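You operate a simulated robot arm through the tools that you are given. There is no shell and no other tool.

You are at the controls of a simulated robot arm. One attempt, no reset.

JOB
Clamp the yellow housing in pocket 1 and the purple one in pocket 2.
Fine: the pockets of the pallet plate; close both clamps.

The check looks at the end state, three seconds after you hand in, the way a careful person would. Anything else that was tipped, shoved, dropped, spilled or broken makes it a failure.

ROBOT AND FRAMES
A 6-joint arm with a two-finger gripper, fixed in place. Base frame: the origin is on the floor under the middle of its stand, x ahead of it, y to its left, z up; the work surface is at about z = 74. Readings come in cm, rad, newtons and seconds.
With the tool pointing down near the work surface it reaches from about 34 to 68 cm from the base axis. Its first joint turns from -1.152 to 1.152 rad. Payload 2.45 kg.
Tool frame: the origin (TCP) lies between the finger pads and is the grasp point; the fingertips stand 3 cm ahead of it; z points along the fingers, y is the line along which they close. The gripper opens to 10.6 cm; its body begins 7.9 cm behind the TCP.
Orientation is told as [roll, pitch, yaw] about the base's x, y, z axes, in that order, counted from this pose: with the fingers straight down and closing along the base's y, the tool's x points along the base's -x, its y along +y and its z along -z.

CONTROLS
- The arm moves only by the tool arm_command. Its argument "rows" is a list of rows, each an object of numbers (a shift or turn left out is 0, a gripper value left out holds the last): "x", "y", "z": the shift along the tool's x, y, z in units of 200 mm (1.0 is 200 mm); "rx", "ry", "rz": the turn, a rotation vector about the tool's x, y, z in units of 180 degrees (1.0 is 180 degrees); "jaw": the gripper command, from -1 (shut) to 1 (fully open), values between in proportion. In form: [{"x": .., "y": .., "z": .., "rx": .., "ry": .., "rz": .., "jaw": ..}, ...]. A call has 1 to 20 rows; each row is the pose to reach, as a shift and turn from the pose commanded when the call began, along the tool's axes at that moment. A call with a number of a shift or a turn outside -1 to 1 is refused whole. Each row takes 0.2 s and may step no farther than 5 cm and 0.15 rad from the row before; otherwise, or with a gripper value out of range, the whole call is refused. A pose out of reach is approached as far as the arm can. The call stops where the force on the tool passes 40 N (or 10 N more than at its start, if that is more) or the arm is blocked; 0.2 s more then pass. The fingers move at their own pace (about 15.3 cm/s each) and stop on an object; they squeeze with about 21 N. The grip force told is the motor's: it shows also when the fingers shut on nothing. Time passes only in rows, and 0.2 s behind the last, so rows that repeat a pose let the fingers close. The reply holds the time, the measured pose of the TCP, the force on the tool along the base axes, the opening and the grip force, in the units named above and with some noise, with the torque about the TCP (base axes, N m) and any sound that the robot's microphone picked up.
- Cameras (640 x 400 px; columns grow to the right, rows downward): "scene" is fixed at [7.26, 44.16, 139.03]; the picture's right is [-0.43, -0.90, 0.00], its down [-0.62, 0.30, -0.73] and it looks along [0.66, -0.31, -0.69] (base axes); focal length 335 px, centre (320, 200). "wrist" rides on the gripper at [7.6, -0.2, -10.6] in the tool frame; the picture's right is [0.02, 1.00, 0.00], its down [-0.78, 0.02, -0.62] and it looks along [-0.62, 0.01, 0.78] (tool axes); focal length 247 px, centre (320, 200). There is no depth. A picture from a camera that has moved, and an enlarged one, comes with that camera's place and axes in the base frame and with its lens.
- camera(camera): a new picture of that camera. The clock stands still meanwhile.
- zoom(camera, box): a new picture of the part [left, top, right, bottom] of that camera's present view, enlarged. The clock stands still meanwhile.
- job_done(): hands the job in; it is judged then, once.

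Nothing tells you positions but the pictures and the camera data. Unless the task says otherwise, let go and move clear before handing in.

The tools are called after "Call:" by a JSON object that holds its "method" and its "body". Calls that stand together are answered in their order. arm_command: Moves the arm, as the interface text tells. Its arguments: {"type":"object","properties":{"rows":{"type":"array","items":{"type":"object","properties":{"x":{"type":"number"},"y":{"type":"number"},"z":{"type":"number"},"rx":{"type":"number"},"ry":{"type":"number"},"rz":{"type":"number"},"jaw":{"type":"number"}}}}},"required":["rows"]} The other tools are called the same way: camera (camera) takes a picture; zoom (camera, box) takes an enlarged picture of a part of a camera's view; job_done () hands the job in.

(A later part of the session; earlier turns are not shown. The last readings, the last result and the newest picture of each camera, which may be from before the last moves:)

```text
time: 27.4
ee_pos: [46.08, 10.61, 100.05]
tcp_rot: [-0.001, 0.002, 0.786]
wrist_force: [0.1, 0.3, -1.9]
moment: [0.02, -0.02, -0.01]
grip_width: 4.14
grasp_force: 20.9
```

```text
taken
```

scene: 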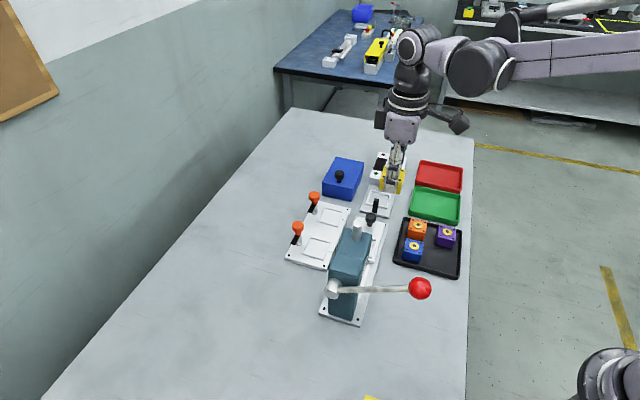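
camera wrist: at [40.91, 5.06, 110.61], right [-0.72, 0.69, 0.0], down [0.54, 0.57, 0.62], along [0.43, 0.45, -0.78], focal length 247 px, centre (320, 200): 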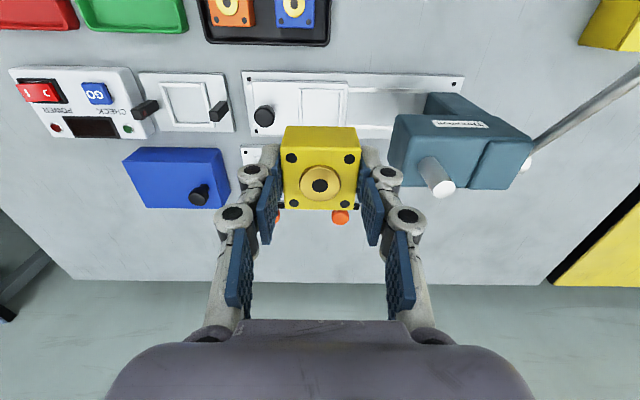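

Yellow is over the midpoint and secure. I'll do the second half of the move, to above pocket 1.

Call:
{"method": "arm_command", "body": {"rows": [{"x": -0.02, "y": 0.005}, {"x": -0.06, "y": 0.0145}, {"x": -0.11, "y": 0.0266}, {"x": -0.17, "y": 0.041}, {"x": -0.24, "y": 0.058}, {"x": -0.31, "y": 0.075}, {"x": -0.38, "y": 0.092}, {"x": -0.45, "y": 0.109}, {"x": -0.52, "y": 0.126}, {"x": -0.58, "y": 0.14}, {"x": -0.63, "y": 0.152}, {"x": -0.67, "y": 0.162}, {"x": -0.7, "y": 0.169}, {"x": -0.711, "y": 0.172}, {"x": -0.711, "y": 0.172}]}}

Call:
{"method": "camera", "body": {"camera": "wrist"}}

Call:
{"method": "zoom", "body": {"camera": "scene", "box": [270, 100, 430, 270]}}

```text
time: 30.6
ee_pos: [53.72, 22.84, 99.88]
tcp_rot: [0.0, -0.001, 0.786]
wrist_force: [0.1, 0.4, -1.8]
moment: [0.0, -0.03, 0.01]
grip_width: 4.14
grasp_force: 21.2
```

```text
taken
camera wrist: at [48.49, 17.46, 110.56], right [-0.72, 0.69, 0.0], down [0.54, 0.57, 0.62], along [0.43, 0.45, -0.78], focal length 247 px, centre (320, 200)
```

wrist: 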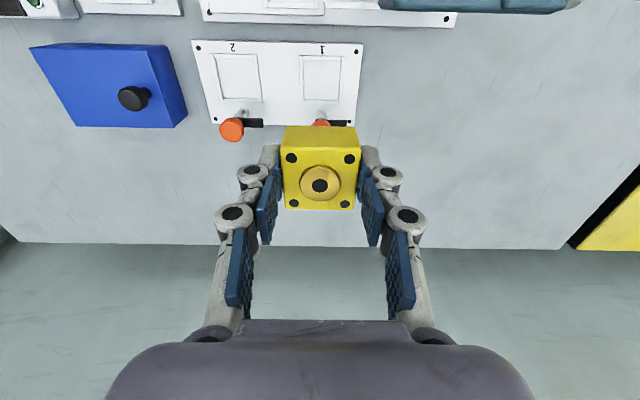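

```text
2.35 times, centred on (350, 185) of scene
camera zoom: at [7.26, 44.16, 139.03], right [-0.43, -0.9, 0.0], down [-0.62, 0.3, -0.73], along [0.66, -0.31, -0.69], focal length 788 px, centre (249, 235)
```

zoom: 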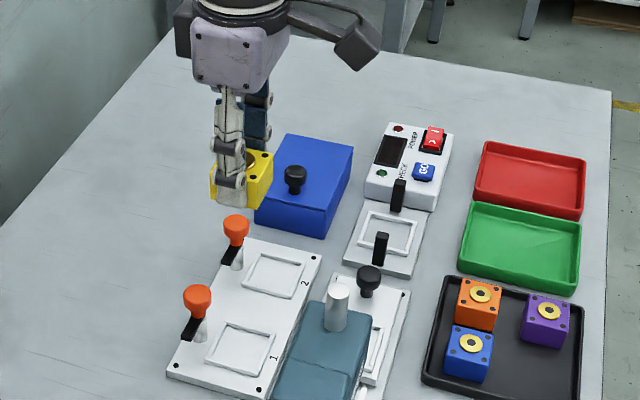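

I'm above pocket 1 and can see it directly below. I'll zoom in to measure the pocket relative to the gripper.

Call:
{"method": "zoom", "body": {"camera": "wrist", "box": [280, 40, 376, 100]}}

Call:
{"method": "zoom", "body": {"camera": "wrist", "box": [240, 100, 400, 220]}}

```text
6.67 times, centred on (328, 70) of wrist
camera zoom: at [48.49, 17.46, 110.56], right [-0.72, 0.69, 0.0], down [0.54, 0.57, 0.62], along [0.43, 0.45, -0.78], focal length 1646 px, centre (267, 1067)
```

zoom: 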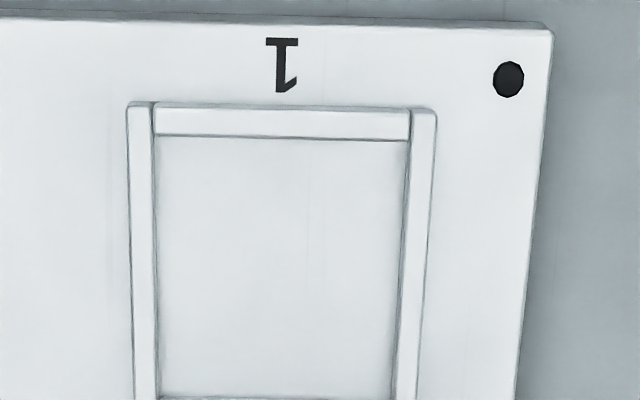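

```text
3.33 times, centred on (320, 160) of wrist
camera zoom: at [48.49, 17.46, 110.56], right [-0.72, 0.69, 0.0], down [0.54, 0.57, 0.62], along [0.43, 0.45, -0.78], focal length 823 px, centre (320, 333)
```

zoom: 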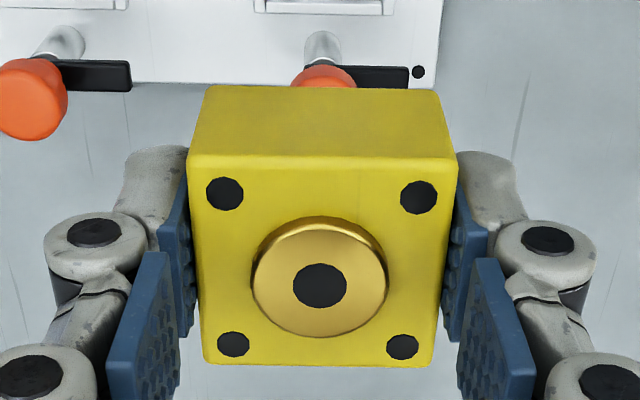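

The pocket centre is about 0.16 cm ahead and 0.23 cm to the side of the housing centre. I'll correct that while lowering to z 86, then measure again.

Call:
{"method": "arm_command", "body": {"rows": [{"x": -0.0008, "y": 0.0012, "z": 0.02}, {"x": -0.002, "y": 0.003, "z": 0.06}, {"x": -0.003, "y": 0.005, "z": 0.12}, {"x": -0.004, "y": 0.007, "z": 0.19}, {"x": -0.0055, "y": 0.009, "z": 0.26}, {"x": -0.007, "y": 0.011, "z": 0.33}, {"x": -0.0078, "y": 0.0117, "z": 0.4}, {"x": -0.0078, "y": 0.0117, "z": 0.47}, {"x": -0.0078, "y": 0.0117, "z": 0.54}, {"x": -0.0078, "y": 0.0117, "z": 0.6}, {"x": -0.0078, "y": 0.0117, "z": 0.65}, {"x": -0.0078, "y": 0.0117, "z": 0.68}, {"x": -0.0078, "y": 0.0117, "z": 0.694}, {"x": -0.0078, "y": 0.0117, "z": 0.694}, {"x": -0.0078, "y": 0.0117, "z": 0.694}]}}

Call:
{"method": "camera", "body": {"camera": "wrist"}}

Call:
{"method": "zoom", "body": {"camera": "wrist", "box": [250, 60, 390, 150]}}

Call:
{"method": "zoom", "body": {"camera": "scene", "box": [270, 150, 430, 290]}}

```text
time: 33.8
ee_pos: [53.69, 23.28, 86.15]
tcp_rot: [-0.001, 0.0, 0.786]
wrist_force: [0.4, 0.5, -2.1]
moment: [-0.03, 0.02, 0.05]
grip_width: 4.15
grasp_force: 21.0
```

```text
taken
camera wrist: at [48.48, 17.75, 96.72], right [-0.72, 0.69, 0.0], down [0.54, 0.57, 0.62], along [0.43, 0.45, -0.78], focal length 247 px, centre (320, 200)
```

wrist: 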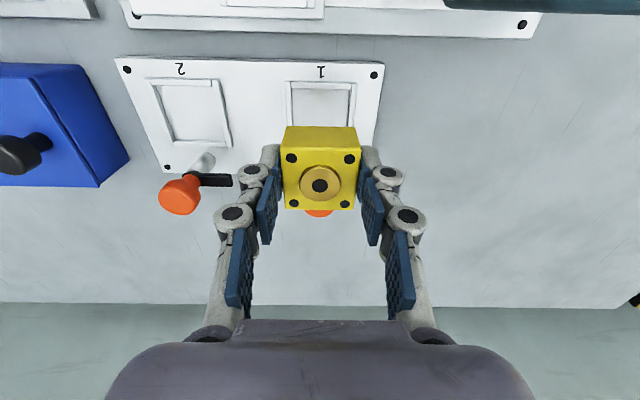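

```text
4.44 times, centred on (320, 105) of wrist
camera zoom: at [48.48, 17.75, 96.72], right [-0.72, 0.69, 0.0], down [0.54, 0.57, 0.62], along [0.43, 0.45, -0.78], focal length 1098 px, centre (320, 622)
```

zoom: 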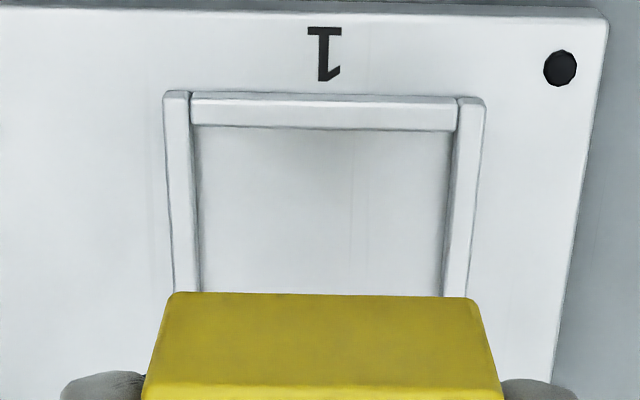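

```text
2.86 times, centred on (350, 220) of scene
camera zoom: at [7.26, 44.16, 139.03], right [-0.43, -0.9, 0.0], down [-0.62, 0.3, -0.73], along [0.66, -0.31, -0.69], focal length 957 px, centre (234, 143)
```

zoom: 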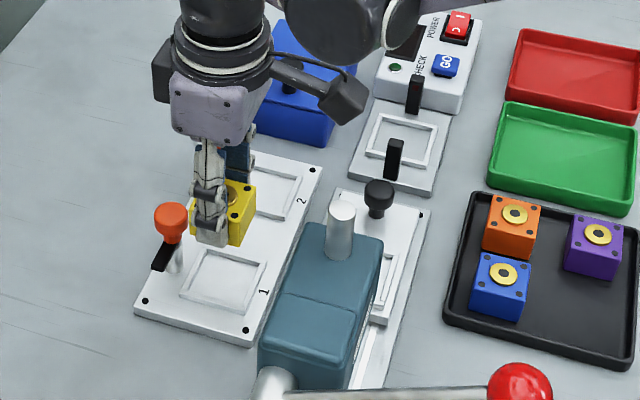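

The housing lines up with pocket 1 within about 0.05 cm. I'll lower to just above the ribs and check once more.

Call:
{"method": "arm_command", "body": {"rows": [{"x": 0.002, "y": 0.0015, "z": 0.02}, {"x": 0.002, "y": 0.0015, "z": 0.06}, {"x": 0.002, "y": 0.0015, "z": 0.11}, {"x": 0.002, "y": 0.0015, "z": 0.16}, {"x": 0.002, "y": 0.0015, "z": 0.21}, {"x": 0.002, "y": 0.0015, "z": 0.25}, {"x": 0.002, "y": 0.0015, "z": 0.28}, {"x": 0.002, "y": 0.0015, "z": 0.295}, {"x": 0.002, "y": 0.0015, "z": 0.3}, {"x": 0.002, "y": 0.0015, "z": 0.3}]}}

Call:
{"method": "camera", "body": {"camera": "wrist"}}

Call:
{"method": "zoom", "body": {"camera": "wrist", "box": [250, 70, 390, 160]}}

Call:
{"method": "zoom", "body": {"camera": "scene", "box": [284, 200, 364, 260]}}

```text
time: 36.0
ee_pos: [53.6, 23.28, 80.25]
tcp_rot: [0.0, 0.001, 0.784]
wrist_force: [-0.7, -1.0, -2.4]
moment: [0.03, -0.01, -0.03]
grip_width: 4.14
grasp_force: 21.4
```

```text
taken
camera wrist: at [48.47, 17.69, 90.73], right [-0.72, 0.69, 0.0], down [0.54, 0.57, 0.62], along [0.43, 0.45, -0.78], focal length 247 px, centre (320, 200)
```

wrist: 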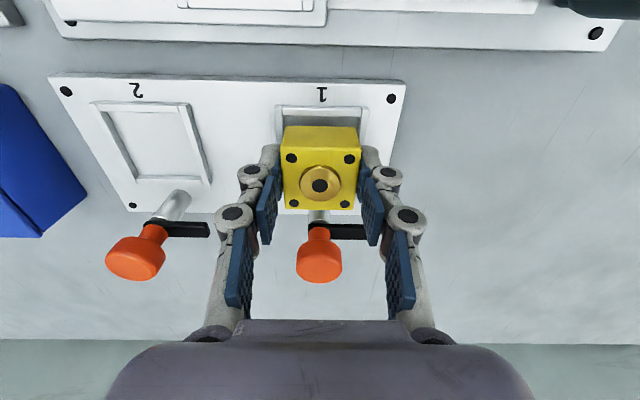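

```text
4.44 times, centred on (320, 115) of wrist
camera zoom: at [48.47, 17.69, 90.73], right [-0.72, 0.69, 0.0], down [0.54, 0.57, 0.62], along [0.43, 0.45, -0.78], focal length 1098 px, centre (320, 578)
```

zoom: 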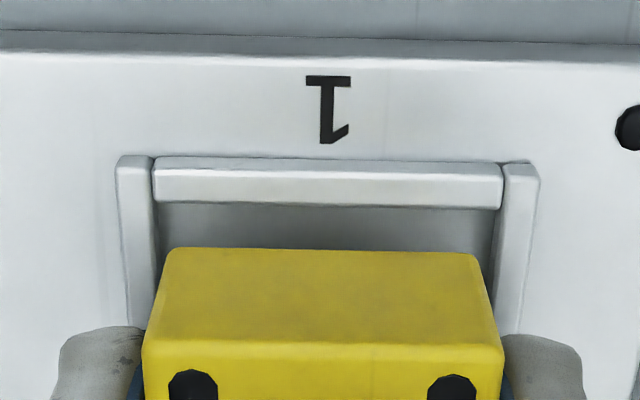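

```text
6.67 times, centred on (324, 230) of scene
camera zoom: at [7.26, 44.16, 139.03], right [-0.43, -0.9, 0.0], down [-0.62, 0.3, -0.73], along [0.66, -0.31, -0.69], focal length 2233 px, centre (293, 0)
```

zoom: 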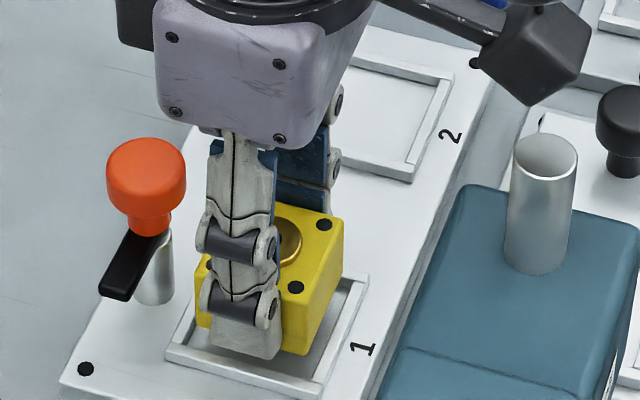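

The housing sits centred inside the ribs with about 0.3 cm clearance all round. I'll lower the remaining distance in small steps while watching the force.

Call:
{"method": "arm_command", "body": {"rows": [{"y": 0.001, "z": 0.01}, {"y": 0.002, "z": 0.02}, {"y": 0.002, "z": 0.03}, {"y": 0.002, "z": 0.04}, {"y": 0.002, "z": 0.05}, {"y": 0.002, "z": 0.056}, {"y": 0.002, "z": 0.06}, {"y": 0.002, "z": 0.06}]}}

Call:
{"method": "zoom", "body": {"camera": "wrist", "box": [240, 80, 400, 220]}}

Call:
{"method": "zoom", "body": {"camera": "scene", "box": [290, 215, 350, 260]}}

```text
time: 37.8
ee_pos: [53.45, 23.26, 78.94]
tcp_rot: [-0.001, 0.0, 0.784]
wrist_force: [0.9, 1.0, -0.9]
moment: [0.03, 0.0, 0.02]
grip_width: 4.14
grasp_force: 20.8
```

```text
2.86 times, centred on (320, 150) of wrist
camera zoom: at [48.37, 17.77, 89.52], right [-0.72, 0.69, 0.0], down [0.54, 0.57, 0.62], along [0.43, 0.45, -0.78], focal length 706 px, centre (320, 343)
```

zoom: 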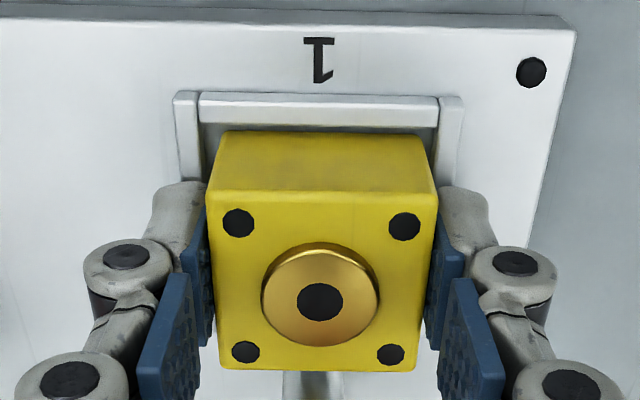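

```text
8.89 times, centred on (320, 238) of scene
camera zoom: at [7.26, 44.16, 139.03], right [-0.43, -0.9, 0.0], down [-0.62, 0.3, -0.73], along [0.66, -0.31, -0.69], focal length 2978 px, centre (320, -133)
```

zoom: 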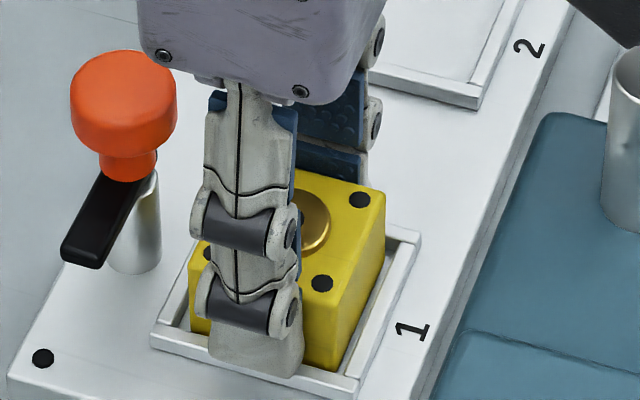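

The housing is inside the pocket, and the weight reading suggests it's nearly on the floor. I'll lower in tiny steps to confirm contact.

Call:
{"method": "arm_command", "body": {"rows": [{"z": 0.003}, {"z": 0.005}, {"z": 0.005}]}}

Call:
{"method": "arm_command", "body": {"rows": [{"z": 0.003}, {"z": 0.005}, {"z": 0.005}]}}

```text
time: 38.6
ee_pos: [53.63, 23.18, 78.78]
tcp_rot: [-0.001, 0.001, 0.786]
wrist_force: [-4.0, -1.4, 10.9]
moment: [0.03, 0.0, -0.03]
grip_width: 4.14
grasp_force: 21.0
```

```text
time: 39.4
ee_pos: [53.53, 23.31, 78.73]
tcp_rot: [-0.001, 0.0, 0.786]
wrist_force: [-4.9, -0.2, 19.5]
moment: [-0.08, 0.17, -0.02]
grip_width: 4.16
grasp_force: 21.6
```

Contact is confirmed: the upward force rose to about 19 N at z 78.75. I'll ease off slightly, open the jaws and rise straight up.

Call:
{"method": "arm_command", "body": {"rows": [{"z": -0.005}, {"z": -0.006, "jaw": -0.5}, {"z": -0.006, "jaw": -0.03}, {"z": -0.006, "jaw": -0.03}, {"z": -0.006, "jaw": -0.03}]}}

Call:
{"method": "zoom", "body": {"camera": "wrist", "box": [240, 80, 400, 220]}}

Call:
{"method": "zoom", "body": {"camera": "scene", "box": [290, 215, 350, 260]}}

```text
time: 40.6
ee_pos: [53.64, 23.24, 78.84]
tcp_rot: [0.0, 0.001, 0.786]
wrist_force: [-0.2, 0.2, -0.5]
moment: [-0.01, 0.03, 0.02]
grip_width: 5.15
grasp_force: 0.1
```

```text
2.86 times, centred on (320, 150) of wrist
camera zoom: at [48.41, 17.74, 89.45], right [-0.72, 0.69, 0.0], down [0.54, 0.57, 0.62], along [0.43, 0.45, -0.78], focal length 706 px, centre (320, 343)
```

zoom: 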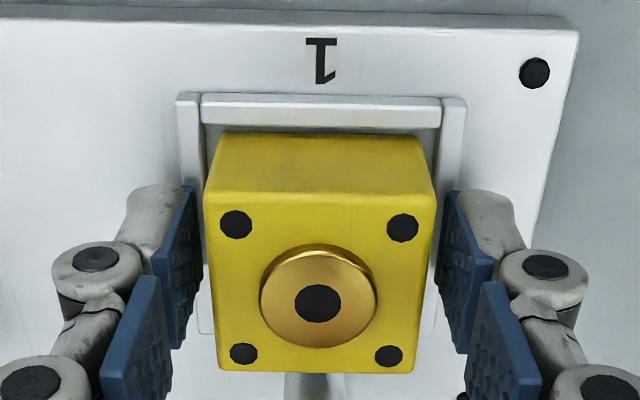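

```text
8.89 times, centred on (320, 238) of scene
camera zoom: at [7.26, 44.16, 139.03], right [-0.43, -0.9, 0.0], down [-0.62, 0.3, -0.73], along [0.66, -0.31, -0.69], focal length 2978 px, centre (320, -133)
```

zoom: 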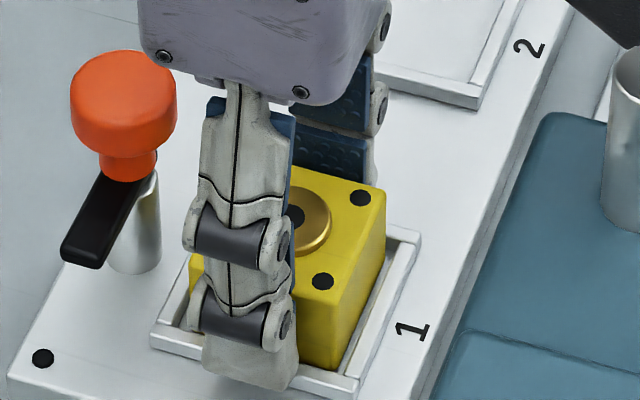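

Yellow is released and sitting within the ribs. I'll rise straight up and look at it and clamp 1 from above.

Call:
{"method": "arm_command", "body": {"rows": [{"z": -0.02}, {"z": -0.05}, {"z": -0.1}, {"z": -0.16}, {"z": -0.24}, {"z": -0.34}, {"z": -0.46}, {"z": -0.6}, {"z": -0.75}, {"z": -0.86}, {"z": -0.86}]}}

Call:
{"method": "zoom", "body": {"camera": "wrist", "box": [220, 40, 400, 180]}}

Call:
{"method": "zoom", "body": {"camera": "scene", "box": [284, 205, 356, 265]}}

```text
time: 43.0
ee_pos: [53.59, 23.21, 96.09]
tcp_rot: [0.001, 0.0, 0.786]
wrist_force: [0.0, -0.5, 0.3]
moment: [0.01, 0.01, 0.02]
grip_width: 5.17
grasp_force: 0.1
```

```text
2.86 times, centred on (310, 110) of wrist
camera zoom: at [48.42, 17.8, 106.7], right [-0.72, 0.69, 0.0], down [0.54, 0.57, 0.62], along [0.43, 0.45, -0.78], focal length 706 px, centre (349, 457)
```

zoom: 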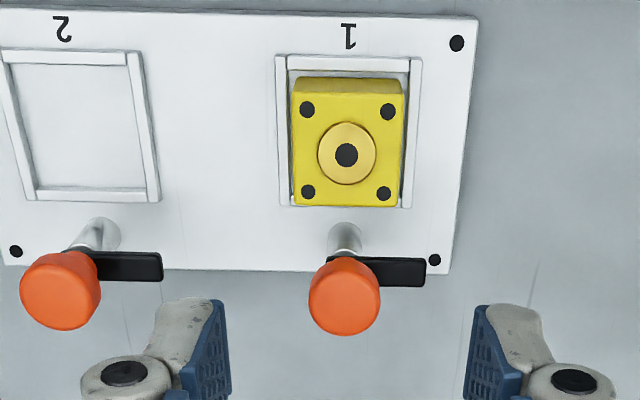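

```text
6.67 times, centred on (320, 235) of scene
camera zoom: at [7.26, 44.16, 139.03], right [-0.43, -0.9, 0.0], down [-0.62, 0.3, -0.73], along [0.66, -0.31, -0.69], focal length 2233 px, centre (320, -33)
```

zoom: 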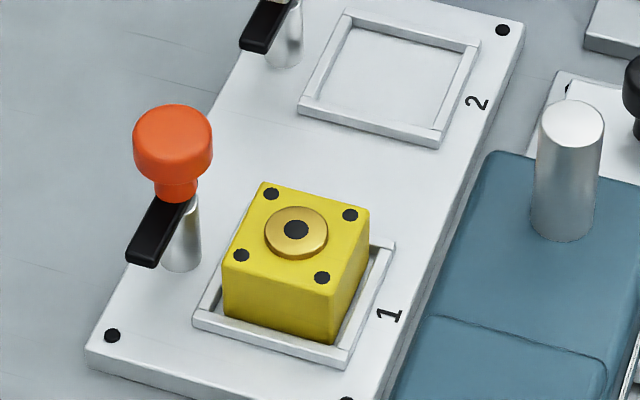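

Yellow is squarely seated in pocket 1. Next I'll move over clamp 1's knob and turn the gripper to yaw -45°, ready to swing the arm over the housing with a 90° turn.

Call:
{"method": "arm_command", "body": {"rows": [{"x": -0.019, "rz": 0.0417, "jaw": -0.2}, {"x": -0.038, "rz": 0.0833, "jaw": -0.2}, {"x": -0.057, "rz": 0.125}, {"x": -0.075, "rz": 0.1667}, {"x": -0.094, "rz": 0.2083}, {"x": -0.113, "rz": 0.25}, {"x": -0.132, "rz": 0.2917}, {"x": -0.151, "y": -0.001, "rz": 0.3333}, {"x": -0.17, "y": -0.002, "rz": 0.375}, {"x": -0.188, "y": -0.003, "rz": 0.4167}, {"x": -0.207, "y": -0.003, "rz": 0.4583}, {"x": -0.226, "y": -0.003, "rz": 0.5}, {"x": -0.226, "y": -0.003, "rz": 0.5}]}}

Call:
{"method": "camera", "body": {"camera": "wrist"}}

Call:
{"method": "camera", "body": {"camera": "scene"}}

```text
time: 45.8
ee_pos: [56.88, 26.32, 96.1]
tcp_rot: [0.002, -0.001, -0.788]
wrist_force: [0.0, -0.4, 0.4]
moment: [-0.03, 0.0, 0.02]
grip_width: 4.21
grasp_force: 0.0
```

```text
taken
camera wrist: at [51.4, 31.76, 106.69], right [0.69, 0.72, 0.0], down [0.56, -0.54, 0.62], along [0.45, -0.43, -0.78], focal length 247 px, centre (320, 200)
```

wrist: 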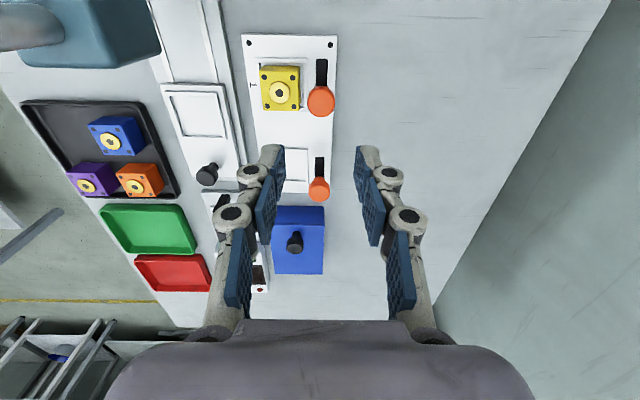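

```text
taken
```

scene: 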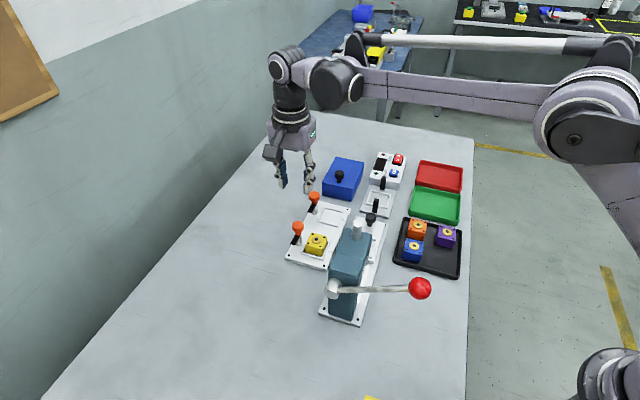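

The gripper is above knob 1 at yaw -45°. I'll zoom in on the knob to centre on it.

Call:
{"method": "zoom", "body": {"camera": "wrist", "box": [272, 50, 368, 130]}}

Call:
{"method": "zoom", "body": {"camera": "wrist", "box": [230, 30, 390, 210]}}

```text
5.00 times, centred on (320, 90) of wrist
camera zoom: at [51.4, 31.76, 106.69], right [0.69, 0.72, 0.0], down [0.56, -0.54, 0.62], along [0.45, -0.43, -0.78], focal length 1235 px, centre (320, 750)
```

zoom: 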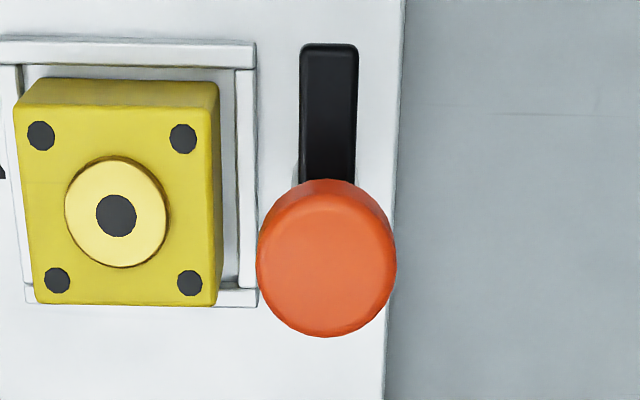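

```text
2.22 times, centred on (310, 120) of wrist
camera zoom: at [51.4, 31.76, 106.69], right [0.69, 0.72, 0.0], down [0.56, -0.54, 0.62], along [0.45, -0.43, -0.78], focal length 549 px, centre (342, 378)
```

zoom: 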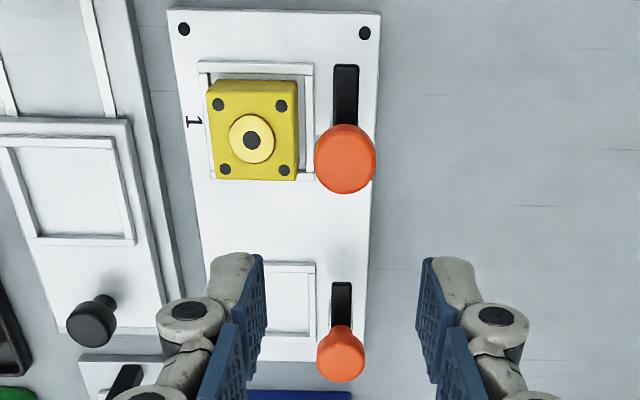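

The knob is within 0.1 cm of the gripper axis. I'll descend to z 84.5, check, then go to the grip height.

Call:
{"method": "arm_command", "body": {"rows": [{"x": 0.002, "y": 0.002, "z": 0.06}, {"x": 0.003, "y": 0.004, "z": 0.15}, {"x": 0.003, "y": 0.004, "z": 0.25}, {"x": 0.003, "y": 0.004, "z": 0.35}, {"x": 0.003, "y": 0.004, "z": 0.45}, {"x": 0.003, "y": 0.004, "z": 0.53}, {"x": 0.003, "y": 0.004, "z": 0.57}, {"x": 0.003, "y": 0.004, "z": 0.58}, {"x": 0.003, "y": 0.004, "z": 0.58}]}}

Call:
{"method": "zoom", "body": {"camera": "wrist", "box": [230, 60, 410, 240]}}

Call:
{"method": "zoom", "body": {"camera": "scene", "box": [260, 180, 350, 265]}}

```text
time: 47.8
ee_pos: [56.83, 26.48, 84.37]
tcp_rot: [0.0, 0.0, -0.784]
wrist_force: [-0.5, -0.9, 0.0]
moment: [-0.03, -0.04, 0.02]
grip_width: 4.26
grasp_force: 0.1
```

```text
2.22 times, centred on (320, 150) of wrist
camera zoom: at [51.35, 31.84, 94.99], right [0.69, 0.72, 0.0], down [0.57, -0.54, 0.62], along [0.45, -0.43, -0.78], focal length 549 px, centre (320, 311)
```

zoom: 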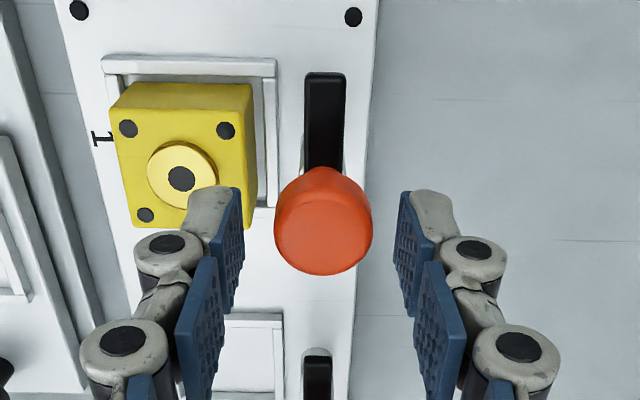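

```text
4.71 times, centred on (305, 222) of scene
camera zoom: at [7.26, 44.16, 139.03], right [-0.43, -0.9, 0.0], down [-0.62, 0.3, -0.73], along [0.66, -0.31, -0.69], focal length 1576 px, centre (391, 94)
```

zoom: 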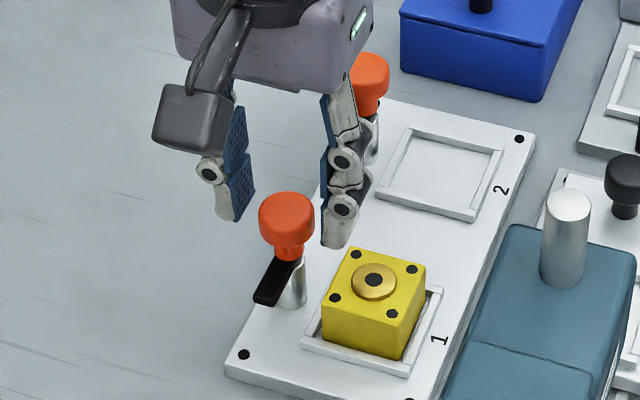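

The fingers straddle the knob well. I'll descend to z 83.2 and close on the knob.

Call:
{"method": "arm_command", "body": {"rows": [{"x": -0.003, "y": 0.002, "z": 0.02}, {"x": -0.004, "y": 0.002, "z": 0.04}, {"x": -0.004, "y": 0.002, "z": 0.0585}, {"x": -0.004, "y": 0.002, "z": 0.0585}, {"x": -0.004, "y": 0.002, "z": 0.0585, "jaw": -1}, {"x": -0.004, "y": 0.002, "z": 0.0585, "jaw": -1}, {"x": -0.004, "y": 0.002, "z": 0.0585, "jaw": -1}]}}

Call:
{"method": "zoom", "body": {"camera": "wrist", "box": [230, 60, 410, 240]}}

Call:
{"method": "zoom", "body": {"camera": "scene", "box": [260, 180, 350, 265]}}

```text
time: 49.4
ee_pos: [56.86, 26.59, 83.24]
tcp_rot: [0.001, 0.002, -0.787]
wrist_force: [4.0, 2.1, 4.4]
moment: [0.13, -0.08, 0.03]
grip_width: 2.65
grasp_force: 45.2
```

```text
2.22 times, centred on (320, 150) of wrist
camera zoom: at [51.46, 31.84, 93.89], right [0.69, 0.72, 0.0], down [0.57, -0.54, 0.62], along [0.45, -0.43, -0.78], focal length 549 px, centre (320, 311)
```

zoom: 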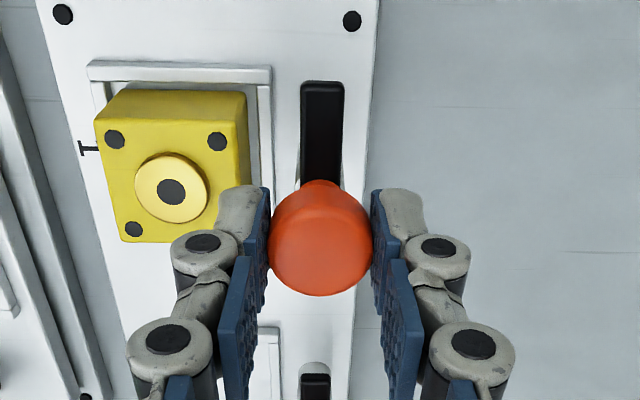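

```text
4.71 times, centred on (305, 222) of scene
camera zoom: at [7.26, 44.16, 139.03], right [-0.43, -0.9, 0.0], down [-0.62, 0.3, -0.73], along [0.66, -0.31, -0.69], focal length 1576 px, centre (391, 94)
```

zoom: 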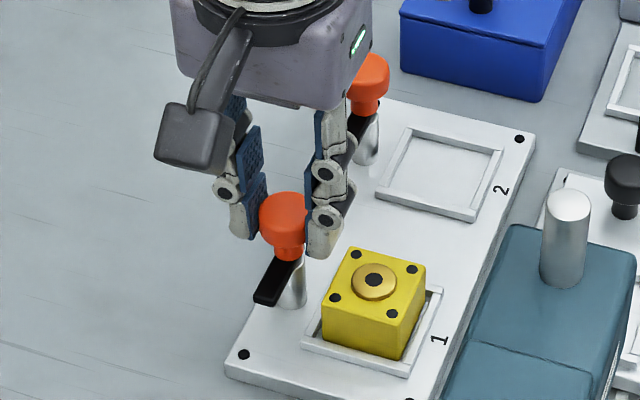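

The knob is gripped at 2.65 cm. I'll turn it counter-clockwise from above by a small amount first and see whether the arm swings.

Call:
{"method": "arm_command", "body": {"rows": [{"rz": -0.02}, {"rz": -0.04}, {"rz": -0.06}, {"rz": -0.08}, {"rz": -0.1}, {"rz": -0.1}]}}

Call:
{"method": "zoom", "body": {"camera": "scene", "box": [260, 180, 350, 265]}}

Call:
{"method": "zoom", "body": {"camera": "wrist", "box": [230, 60, 410, 240]}}

```text
time: 50.8
ee_pos: [56.92, 26.51, 83.33]
tcp_rot: [0.0, 0.003, -0.47]
wrist_force: [-6.0, 0.3, -1.4]
moment: [-0.2, -0.01, 0.01]
grip_width: 2.71
grasp_force: 45.3
```

```text
4.71 times, centred on (305, 222) of scene
camera zoom: at [7.25, 44.16, 139.03], right [-0.43, -0.9, 0.0], down [-0.62, 0.3, -0.73], along [0.66, -0.31, -0.69], focal length 1576 px, centre (391, 94)
```

zoom: 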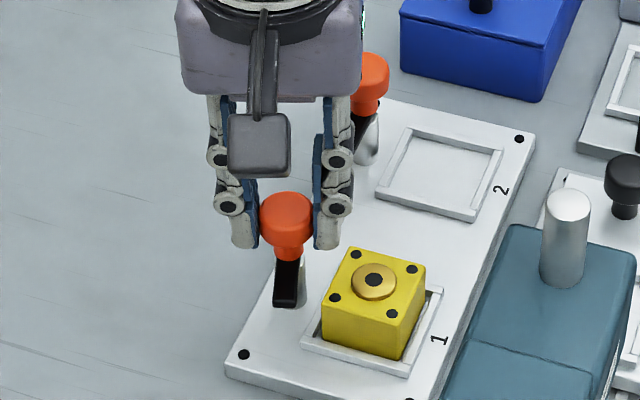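

```text
2.22 times, centred on (320, 150) of wrist
camera zoom: at [50.12, 29.87, 93.9], right [0.43, 0.9, 0.0], down [0.71, -0.34, 0.62], along [0.56, -0.27, -0.78], focal length 549 px, centre (320, 311)
```

zoom: 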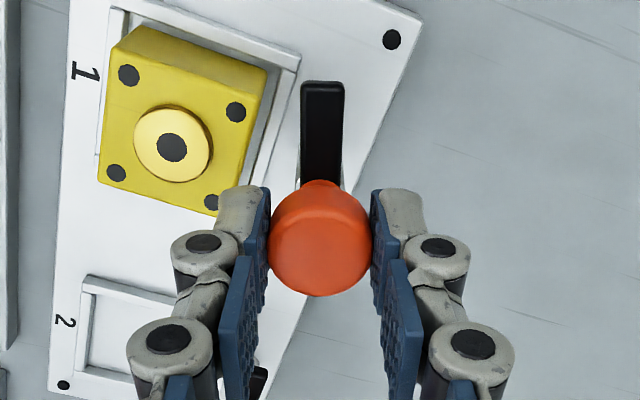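

The arm swings with the knob under low force. I'll continue the turn and watch the clearance over the housing.

Call:
{"method": "arm_command", "body": {"rows": [{"rz": -0.025}, {"rz": -0.05}, {"rz": -0.075}, {"rz": -0.1}, {"rz": -0.125}, {"rz": -0.15}, {"rz": -0.175}, {"rz": -0.175}]}}

Call:
{"method": "zoom", "body": {"camera": "scene", "box": [260, 180, 350, 265]}}

Call:
{"method": "zoom", "body": {"camera": "wrist", "box": [230, 60, 410, 240]}}

```text
time: 52.6
ee_pos: [56.86, 26.45, 83.35]
tcp_rot: [-0.002, -0.001, 0.08]
wrist_force: [-6.6, 2.0, 4.3]
moment: [0.19, -0.15, 0.02]
grip_width: 2.68
grasp_force: 44.7
```

```text
4.71 times, centred on (305, 222) of scene
camera zoom: at [7.23, 44.16, 139.03], right [-0.43, -0.9, 0.0], down [-0.62, 0.3, -0.73], along [0.66, -0.31, -0.69], focal length 1576 px, centre (391, 94)
```

zoom: 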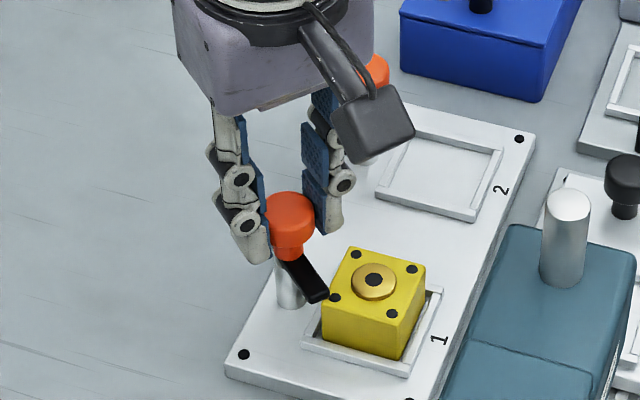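

```text
2.22 times, centred on (320, 150) of wrist
camera zoom: at [49.38, 25.76, 93.89], right [-0.1, 0.99, 0.0], down [0.78, 0.08, 0.62], along [0.62, 0.06, -0.78], focal length 549 px, centre (320, 311)
```

zoom: 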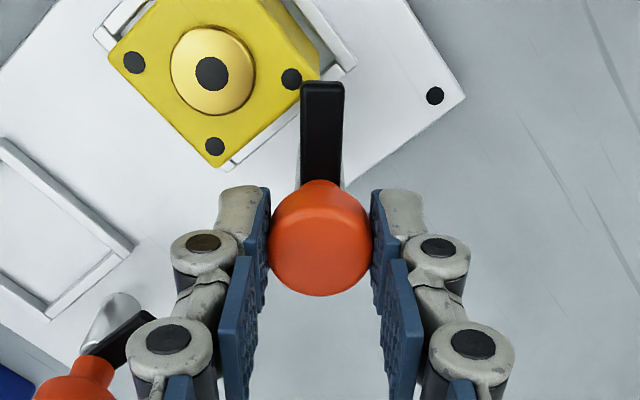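

The arm tip is just reaching the housing's corner and appears to pass above it. I'll continue carefully.

Call:
{"method": "arm_command", "body": {"rows": [{"rz": -0.02}, {"rz": -0.04}, {"rz": -0.06}, {"rz": -0.08}, {"rz": -0.1}, {"rz": -0.1}]}}

Call:
{"method": "zoom", "body": {"camera": "scene", "box": [290, 200, 350, 260]}}

Call:
{"method": "zoom", "body": {"camera": "wrist", "box": [230, 60, 410, 240]}}

```text
time: 54.0
ee_pos: [56.94, 26.57, 83.24]
tcp_rot: [0.0, 0.0, 0.396]
wrist_force: [-9.4, 0.4, -1.7]
moment: [0.18, -0.11, 0.01]
grip_width: 2.69
grasp_force: 45.0
```

```text
6.67 times, centred on (320, 230) of scene
camera zoom: at [7.24, 44.16, 139.03], right [-0.43, -0.9, 0.0], down [-0.62, 0.3, -0.73], along [0.66, -0.31, -0.69], focal length 2233 px, centre (320, 0)
```

zoom: 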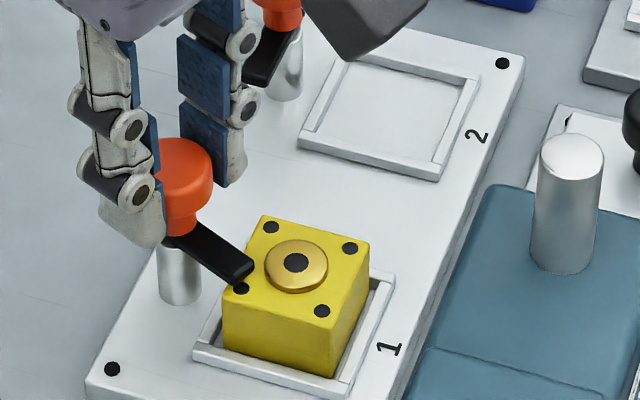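

```text
2.22 times, centred on (320, 150) of wrist
camera zoom: at [50.0, 23.45, 93.89], right [-0.4, 0.92, 0.0], down [0.72, 0.32, 0.62], along [0.57, 0.25, -0.78], focal length 549 px, centre (320, 311)
```

zoom: 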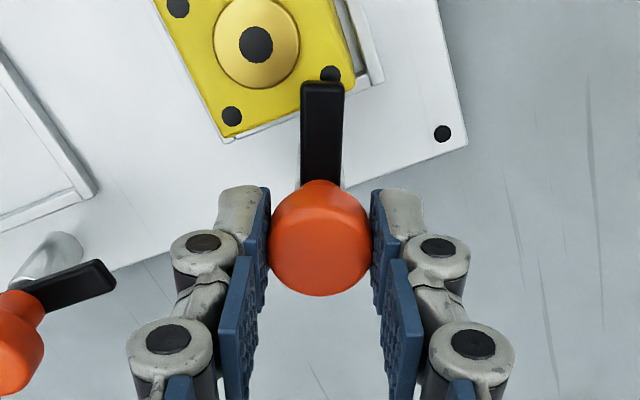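

The arm passes over the housing without touching. I'll finish the turn to bring the arm straight over it.

Call:
{"method": "arm_command", "body": {"rows": [{"x": 0.001, "rz": -0.02}, {"x": 0.002, "y": 0.001, "rz": -0.04}, {"x": 0.002, "y": 0.001, "rz": -0.06}, {"x": 0.002, "y": 0.001, "rz": -0.08}, {"x": 0.002, "y": 0.001, "rz": -0.1}, {"x": 0.002, "y": 0.001, "rz": -0.115}, {"x": 0.002, "y": 0.001, "rz": -0.125}, {"x": 0.002, "y": 0.001, "rz": -0.125}]}}

Call:
{"method": "zoom", "body": {"camera": "scene", "box": [290, 200, 350, 260]}}

Call:
{"method": "zoom", "body": {"camera": "wrist", "box": [230, 60, 410, 240]}}

```text
time: 55.8
ee_pos: [56.92, 26.52, 83.17]
tcp_rot: [-0.001, 0.001, 0.786]
wrist_force: [-0.3, 1.1, 12.2]
moment: [0.41, 0.2, 0.0]
grip_width: 2.66
grasp_force: 44.7
```

```text
6.67 times, centred on (320, 230) of scene
camera zoom: at [7.24, 44.15, 139.03], right [-0.43, -0.9, 0.0], down [-0.62, 0.3, -0.73], along [0.66, -0.31, -0.69], focal length 2233 px, centre (320, 0)
```

zoom: 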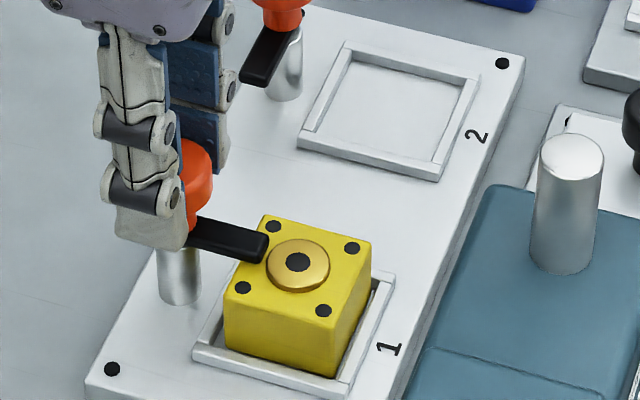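

```text
2.22 times, centred on (320, 150) of wrist
camera zoom: at [51.69, 21.0, 93.88], right [-0.72, 0.69, 0.0], down [0.54, 0.57, 0.62], along [0.43, 0.45, -0.78], focal length 549 px, centre (320, 311)
```

zoom: 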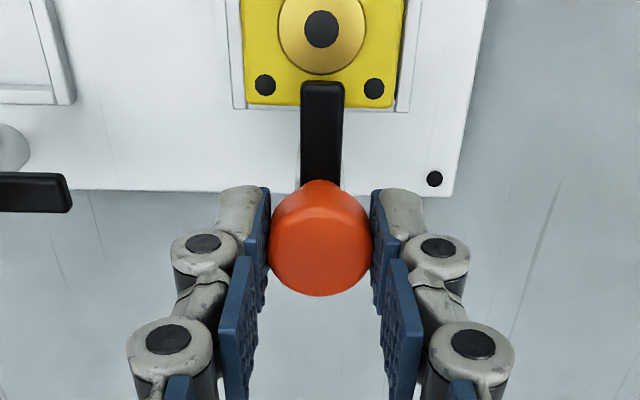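

The arm is now straight over the housing. I'll look closely at whether it actually presses on the housing or hovers above it.

Call:
{"method": "zoom", "body": {"camera": "scene", "box": [300, 215, 332, 250]}}

Call:
{"method": "zoom", "body": {"camera": "wrist", "box": [290, 50, 350, 130]}}

```text
11.43 times, centred on (316, 232) of scene
camera zoom: at [7.24, 44.15, 139.03], right [-0.43, -0.9, 0.0], down [-0.62, 0.3, -0.73], along [0.66, -0.31, -0.69], focal length 3829 px, centre (366, -171)
```

zoom: 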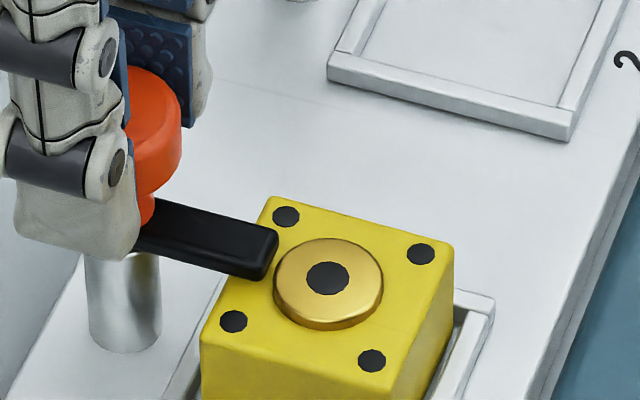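

```text
5.00 times, centred on (320, 90) of wrist
camera zoom: at [51.69, 21.0, 93.88], right [-0.72, 0.69, 0.0], down [0.54, 0.57, 0.62], along [0.43, 0.45, -0.78], focal length 1235 px, centre (320, 750)
```

zoom: 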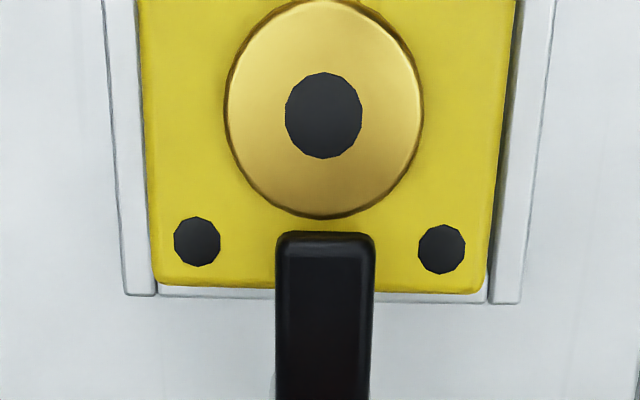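

The arm tip overlaps the housing by about 1 cm, right up to the boss. I'll turn a few degrees further to feel for an end stop and listen for a click.

Call:
{"method": "arm_command", "body": {"rows": [{"rz": -0.01}, {"rz": -0.02}, {"rz": -0.03}, {"rz": -0.03}]}}

Call:
{"method": "zoom", "body": {"camera": "scene", "box": [300, 215, 332, 250]}}

Call:
{"method": "zoom", "body": {"camera": "wrist", "box": [290, 50, 350, 130]}}

```text
time: 56.8
ee_pos: [56.86, 26.56, 83.21]
tcp_rot: [-0.001, 0.001, 0.88]
wrist_force: [-0.9, 1.2, 2.2]
moment: [0.21, -0.03, -0.85]
grip_width: 2.67
grasp_force: 44.8
```

```text
11.43 times, centred on (316, 232) of scene
camera zoom: at [7.25, 44.16, 139.03], right [-0.43, -0.9, 0.0], down [-0.62, 0.3, -0.73], along [0.66, -0.31, -0.69], focal length 3829 px, centre (366, -171)
```

zoom: 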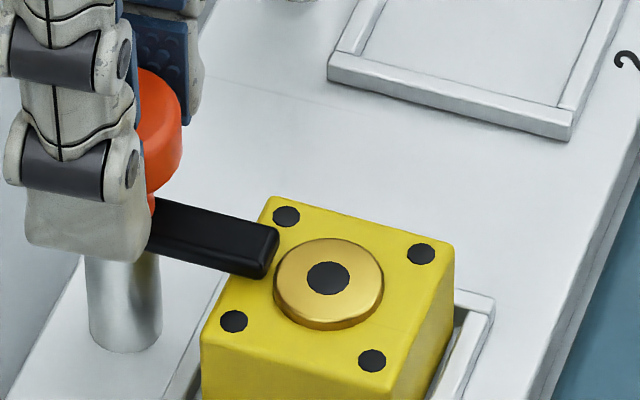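

```text
5.00 times, centred on (320, 90) of wrist
camera zoom: at [52.24, 20.51, 93.8], right [-0.78, 0.62, 0.0], down [0.49, 0.61, 0.62], along [0.39, 0.49, -0.78], focal length 1235 px, centre (320, 750)
```

zoom: 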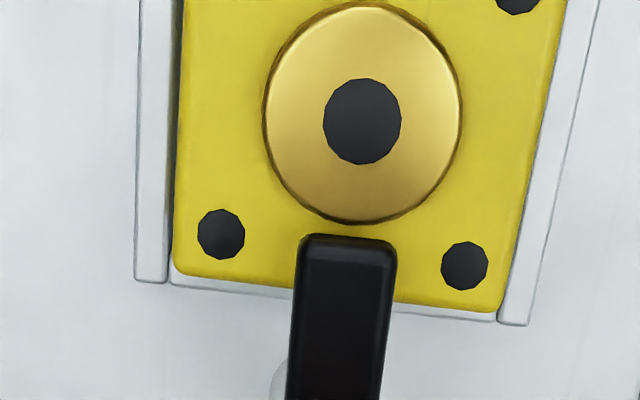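

The arm stayed put while the moment rose to 0.85 N·m, so it's at its end stop, parallel to the pocket ribs. I'll open the jaws here, rise, and check that it stays closed.

Call:
{"method": "arm_command", "body": {"rows": [{"jaw": -0.2}, {"jaw": -0.2}, {"jaw": -0.2}, {"z": -0.03}, {"z": -0.08}, {"z": -0.16}, {"z": -0.26}, {"z": -0.38}, {"z": -0.5}, {"z": -0.62}, {"z": -0.62}]}}

Call:
{"method": "zoom", "body": {"camera": "scene", "box": [284, 205, 356, 265]}}

Call:
{"method": "zoom", "body": {"camera": "wrist", "box": [220, 20, 420, 150]}}

```text
time: 59.2
ee_pos: [56.84, 26.65, 95.66]
tcp_rot: [0.001, 0.0, 0.878]
wrist_force: [0.1, -0.4, -1.3]
moment: [0.05, -0.01, -0.01]
grip_width: 4.23
grasp_force: 0.0
```

```text
6.67 times, centred on (320, 235) of scene
camera zoom: at [7.26, 44.16, 139.03], right [-0.43, -0.9, 0.0], down [-0.62, 0.3, -0.73], along [0.66, -0.31, -0.69], focal length 2233 px, centre (320, -33)
```

zoom: 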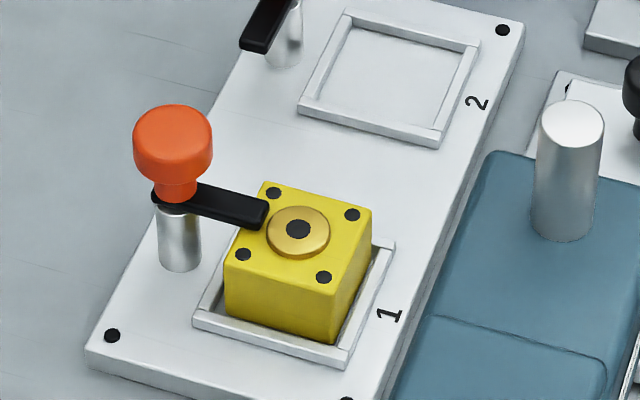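

```text
3.08 times, centred on (320, 85) of wrist
camera zoom: at [52.12, 20.63, 106.24], right [-0.78, 0.62, 0.0], down [0.49, 0.61, 0.62], along [0.39, 0.49, -0.78], focal length 760 px, centre (320, 554)
```

zoom: 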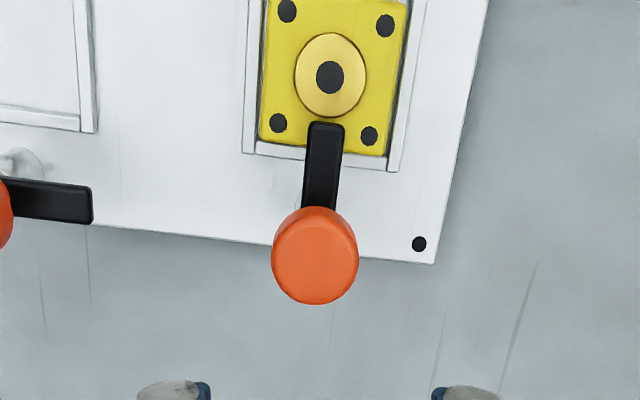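

Clamp 1 stays closed with its arm over yellow. Now I'll go for purple: rise to z 100 and travel back over the tray in two stages.

Call:
{"method": "arm_command", "body": {"rows": [{"z": -0.1, "rz": 0.015}, {"z": -0.2, "rz": 0.03}, {"x": 0.06, "y": -0.018, "z": -0.22, "rz": 0.03}, {"x": 0.18, "y": -0.055, "z": -0.22, "rz": 0.03}, {"x": 0.32, "y": -0.098, "z": -0.22, "rz": 0.03}, {"x": 0.46, "y": -0.141, "z": -0.22, "rz": 0.03}, {"x": 0.6, "y": -0.184, "z": -0.22, "rz": 0.03}, {"x": 0.72, "y": -0.221, "z": -0.22, "rz": 0.03}, {"x": 0.82, "y": -0.252, "z": -0.22, "rz": 0.03}, {"x": 0.8665, "y": -0.266, "z": -0.22, "rz": 0.03}, {"x": 0.8665, "y": -0.266, "z": -0.22, "rz": 0.03}]}}

```text
time: 61.6
ee_pos: [49.96, 9.7, 100.05]
tcp_rot: [0.001, 0.001, 0.786]
wrist_force: [0.4, 0.6, -0.8]
moment: [0.03, 0.0, -0.02]
grip_width: 4.27
grasp_force: 0.0
```

I'm halfway. I'll continue to above purple and lower to z 88 with the jaws at 5.4 cm.

Call:
{"method": "arm_command", "body": {"rows": [{"x": 0.05, "y": -0.02, "jaw": 0.02}, {"x": 0.15, "y": -0.06, "jaw": 0.02}, {"x": 0.28, "y": -0.112, "jaw": 0.02}, {"x": 0.42, "y": -0.168}, {"x": 0.56, "y": -0.224}, {"x": 0.68, "y": -0.272}, {"x": 0.78, "y": -0.312}, {"x": 0.834, "y": -0.334}, {"x": 0.834, "y": -0.334, "z": 0.1}, {"x": 0.834, "y": -0.334, "z": 0.25}, {"x": 0.834, "y": -0.334, "z": 0.4}, {"x": 0.834, "y": -0.334, "z": 0.52}, {"x": 0.834, "y": -0.334, "z": 0.6}, {"x": 0.834, "y": -0.334, "z": 0.6}]}}

Call:
{"method": "camera", "body": {"camera": "wrist"}}

Call:
{"method": "zoom", "body": {"camera": "wrist", "box": [272, 67, 368, 147]}}

Call:
{"method": "zoom", "body": {"camera": "wrist", "box": [200, 40, 440, 190]}}

```text
time: 64.6
ee_pos: [42.77, -6.67, 88.03]
tcp_rot: [0.001, 0.0, 0.785]
wrist_force: [0.3, -0.1, 0.6]
moment: [0.02, -0.02, 0.0]
grip_width: 5.4
grasp_force: 0.1
```

```text
taken
camera wrist: at [37.61, -12.26, 98.58], right [-0.72, 0.69, 0.0], down [0.54, 0.57, 0.62], along [0.43, 0.45, -0.78], focal length 247 px, centre (320, 200)
```

wrist: 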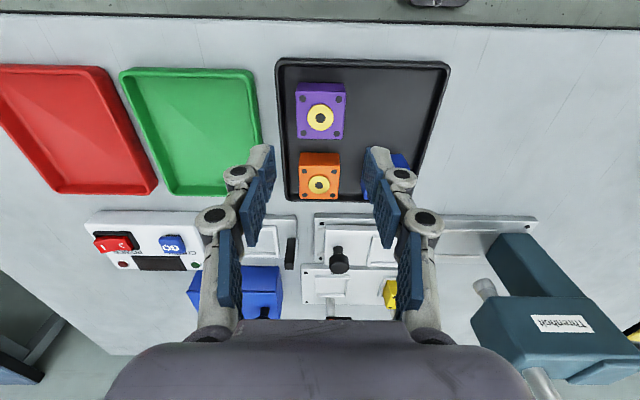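

```text
5.00 times, centred on (320, 107) of wrist
camera zoom: at [37.61, -12.26, 98.58], right [-0.72, 0.69, 0.0], down [0.54, 0.57, 0.62], along [0.43, 0.45, -0.78], focal length 1235 px, centre (320, 665)
```

zoom: 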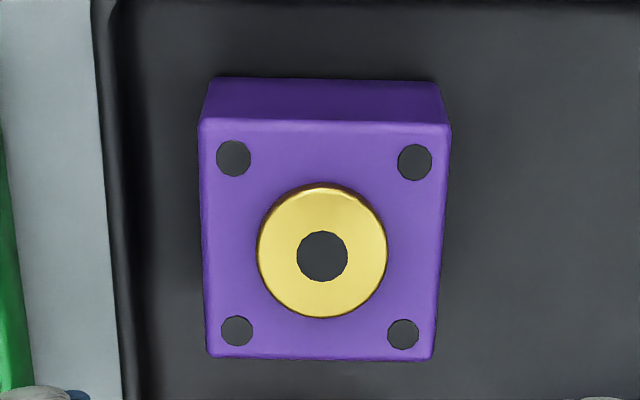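

```text
2.67 times, centred on (320, 115) of wrist
camera zoom: at [37.61, -12.26, 98.58], right [-0.72, 0.69, 0.0], down [0.54, 0.57, 0.62], along [0.43, 0.45, -0.78], focal length 659 px, centre (320, 427)
```

zoom: 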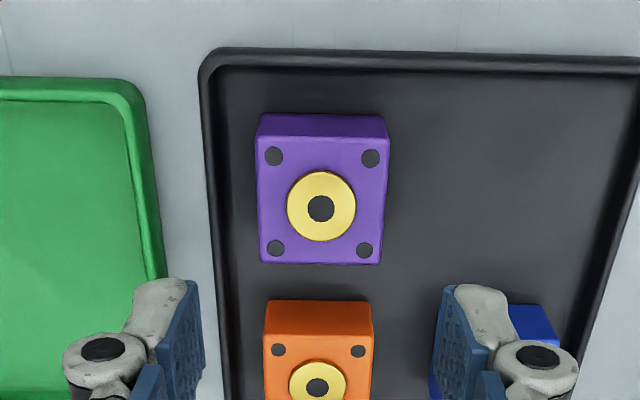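

Purple is centred under the gripper. I'll descend with the tips above the rim, close, and drag it about 1 cm away from the wall, as I did with yellow.

Call:
{"method": "arm_command", "body": {"rows": [{"x": 0.004, "z": 0.12, "jaw": 0.02}, {"x": 0.004, "z": 0.24}, {"x": 0.004, "z": 0.35}, {"x": 0.004, "z": 0.42}, {"x": 0.004, "z": 0.459}, {"x": 0.004, "z": 0.459}, {"x": 0.004, "z": 0.459, "jaw": -1}, {"x": 0.004, "z": 0.459, "jaw": -1}, {"x": 0.004, "z": 0.459, "jaw": -1}, {"x": 0.004, "z": 0.459, "jaw": -1}]}}

Call:
{"method": "zoom", "body": {"camera": "wrist", "box": [200, 60, 440, 260]}}

```text
time: 66.8
ee_pos: [42.73, -6.75, 79.07]
tcp_rot: [-0.001, 0.0, 0.786]
wrist_force: [0.2, 0.0, -0.5]
moment: [-0.01, 0.02, 0.0]
grip_width: 4.16
grasp_force: 20.9
```

```text
2.00 times, centred on (320, 160) of wrist
camera zoom: at [37.58, -12.3, 89.52], right [-0.72, 0.69, 0.0], down [0.54, 0.57, 0.62], along [0.43, 0.45, -0.78], focal length 494 px, centre (320, 280)
```

zoom: 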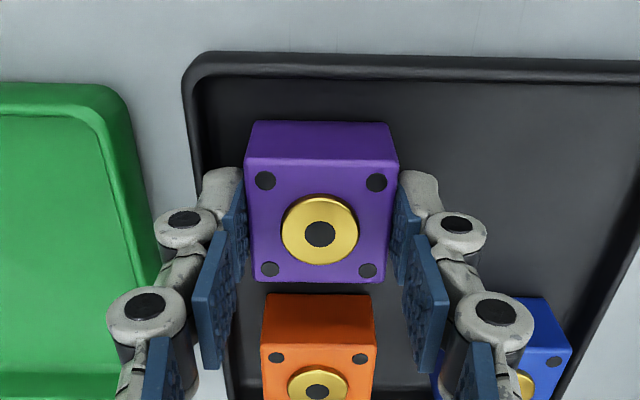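

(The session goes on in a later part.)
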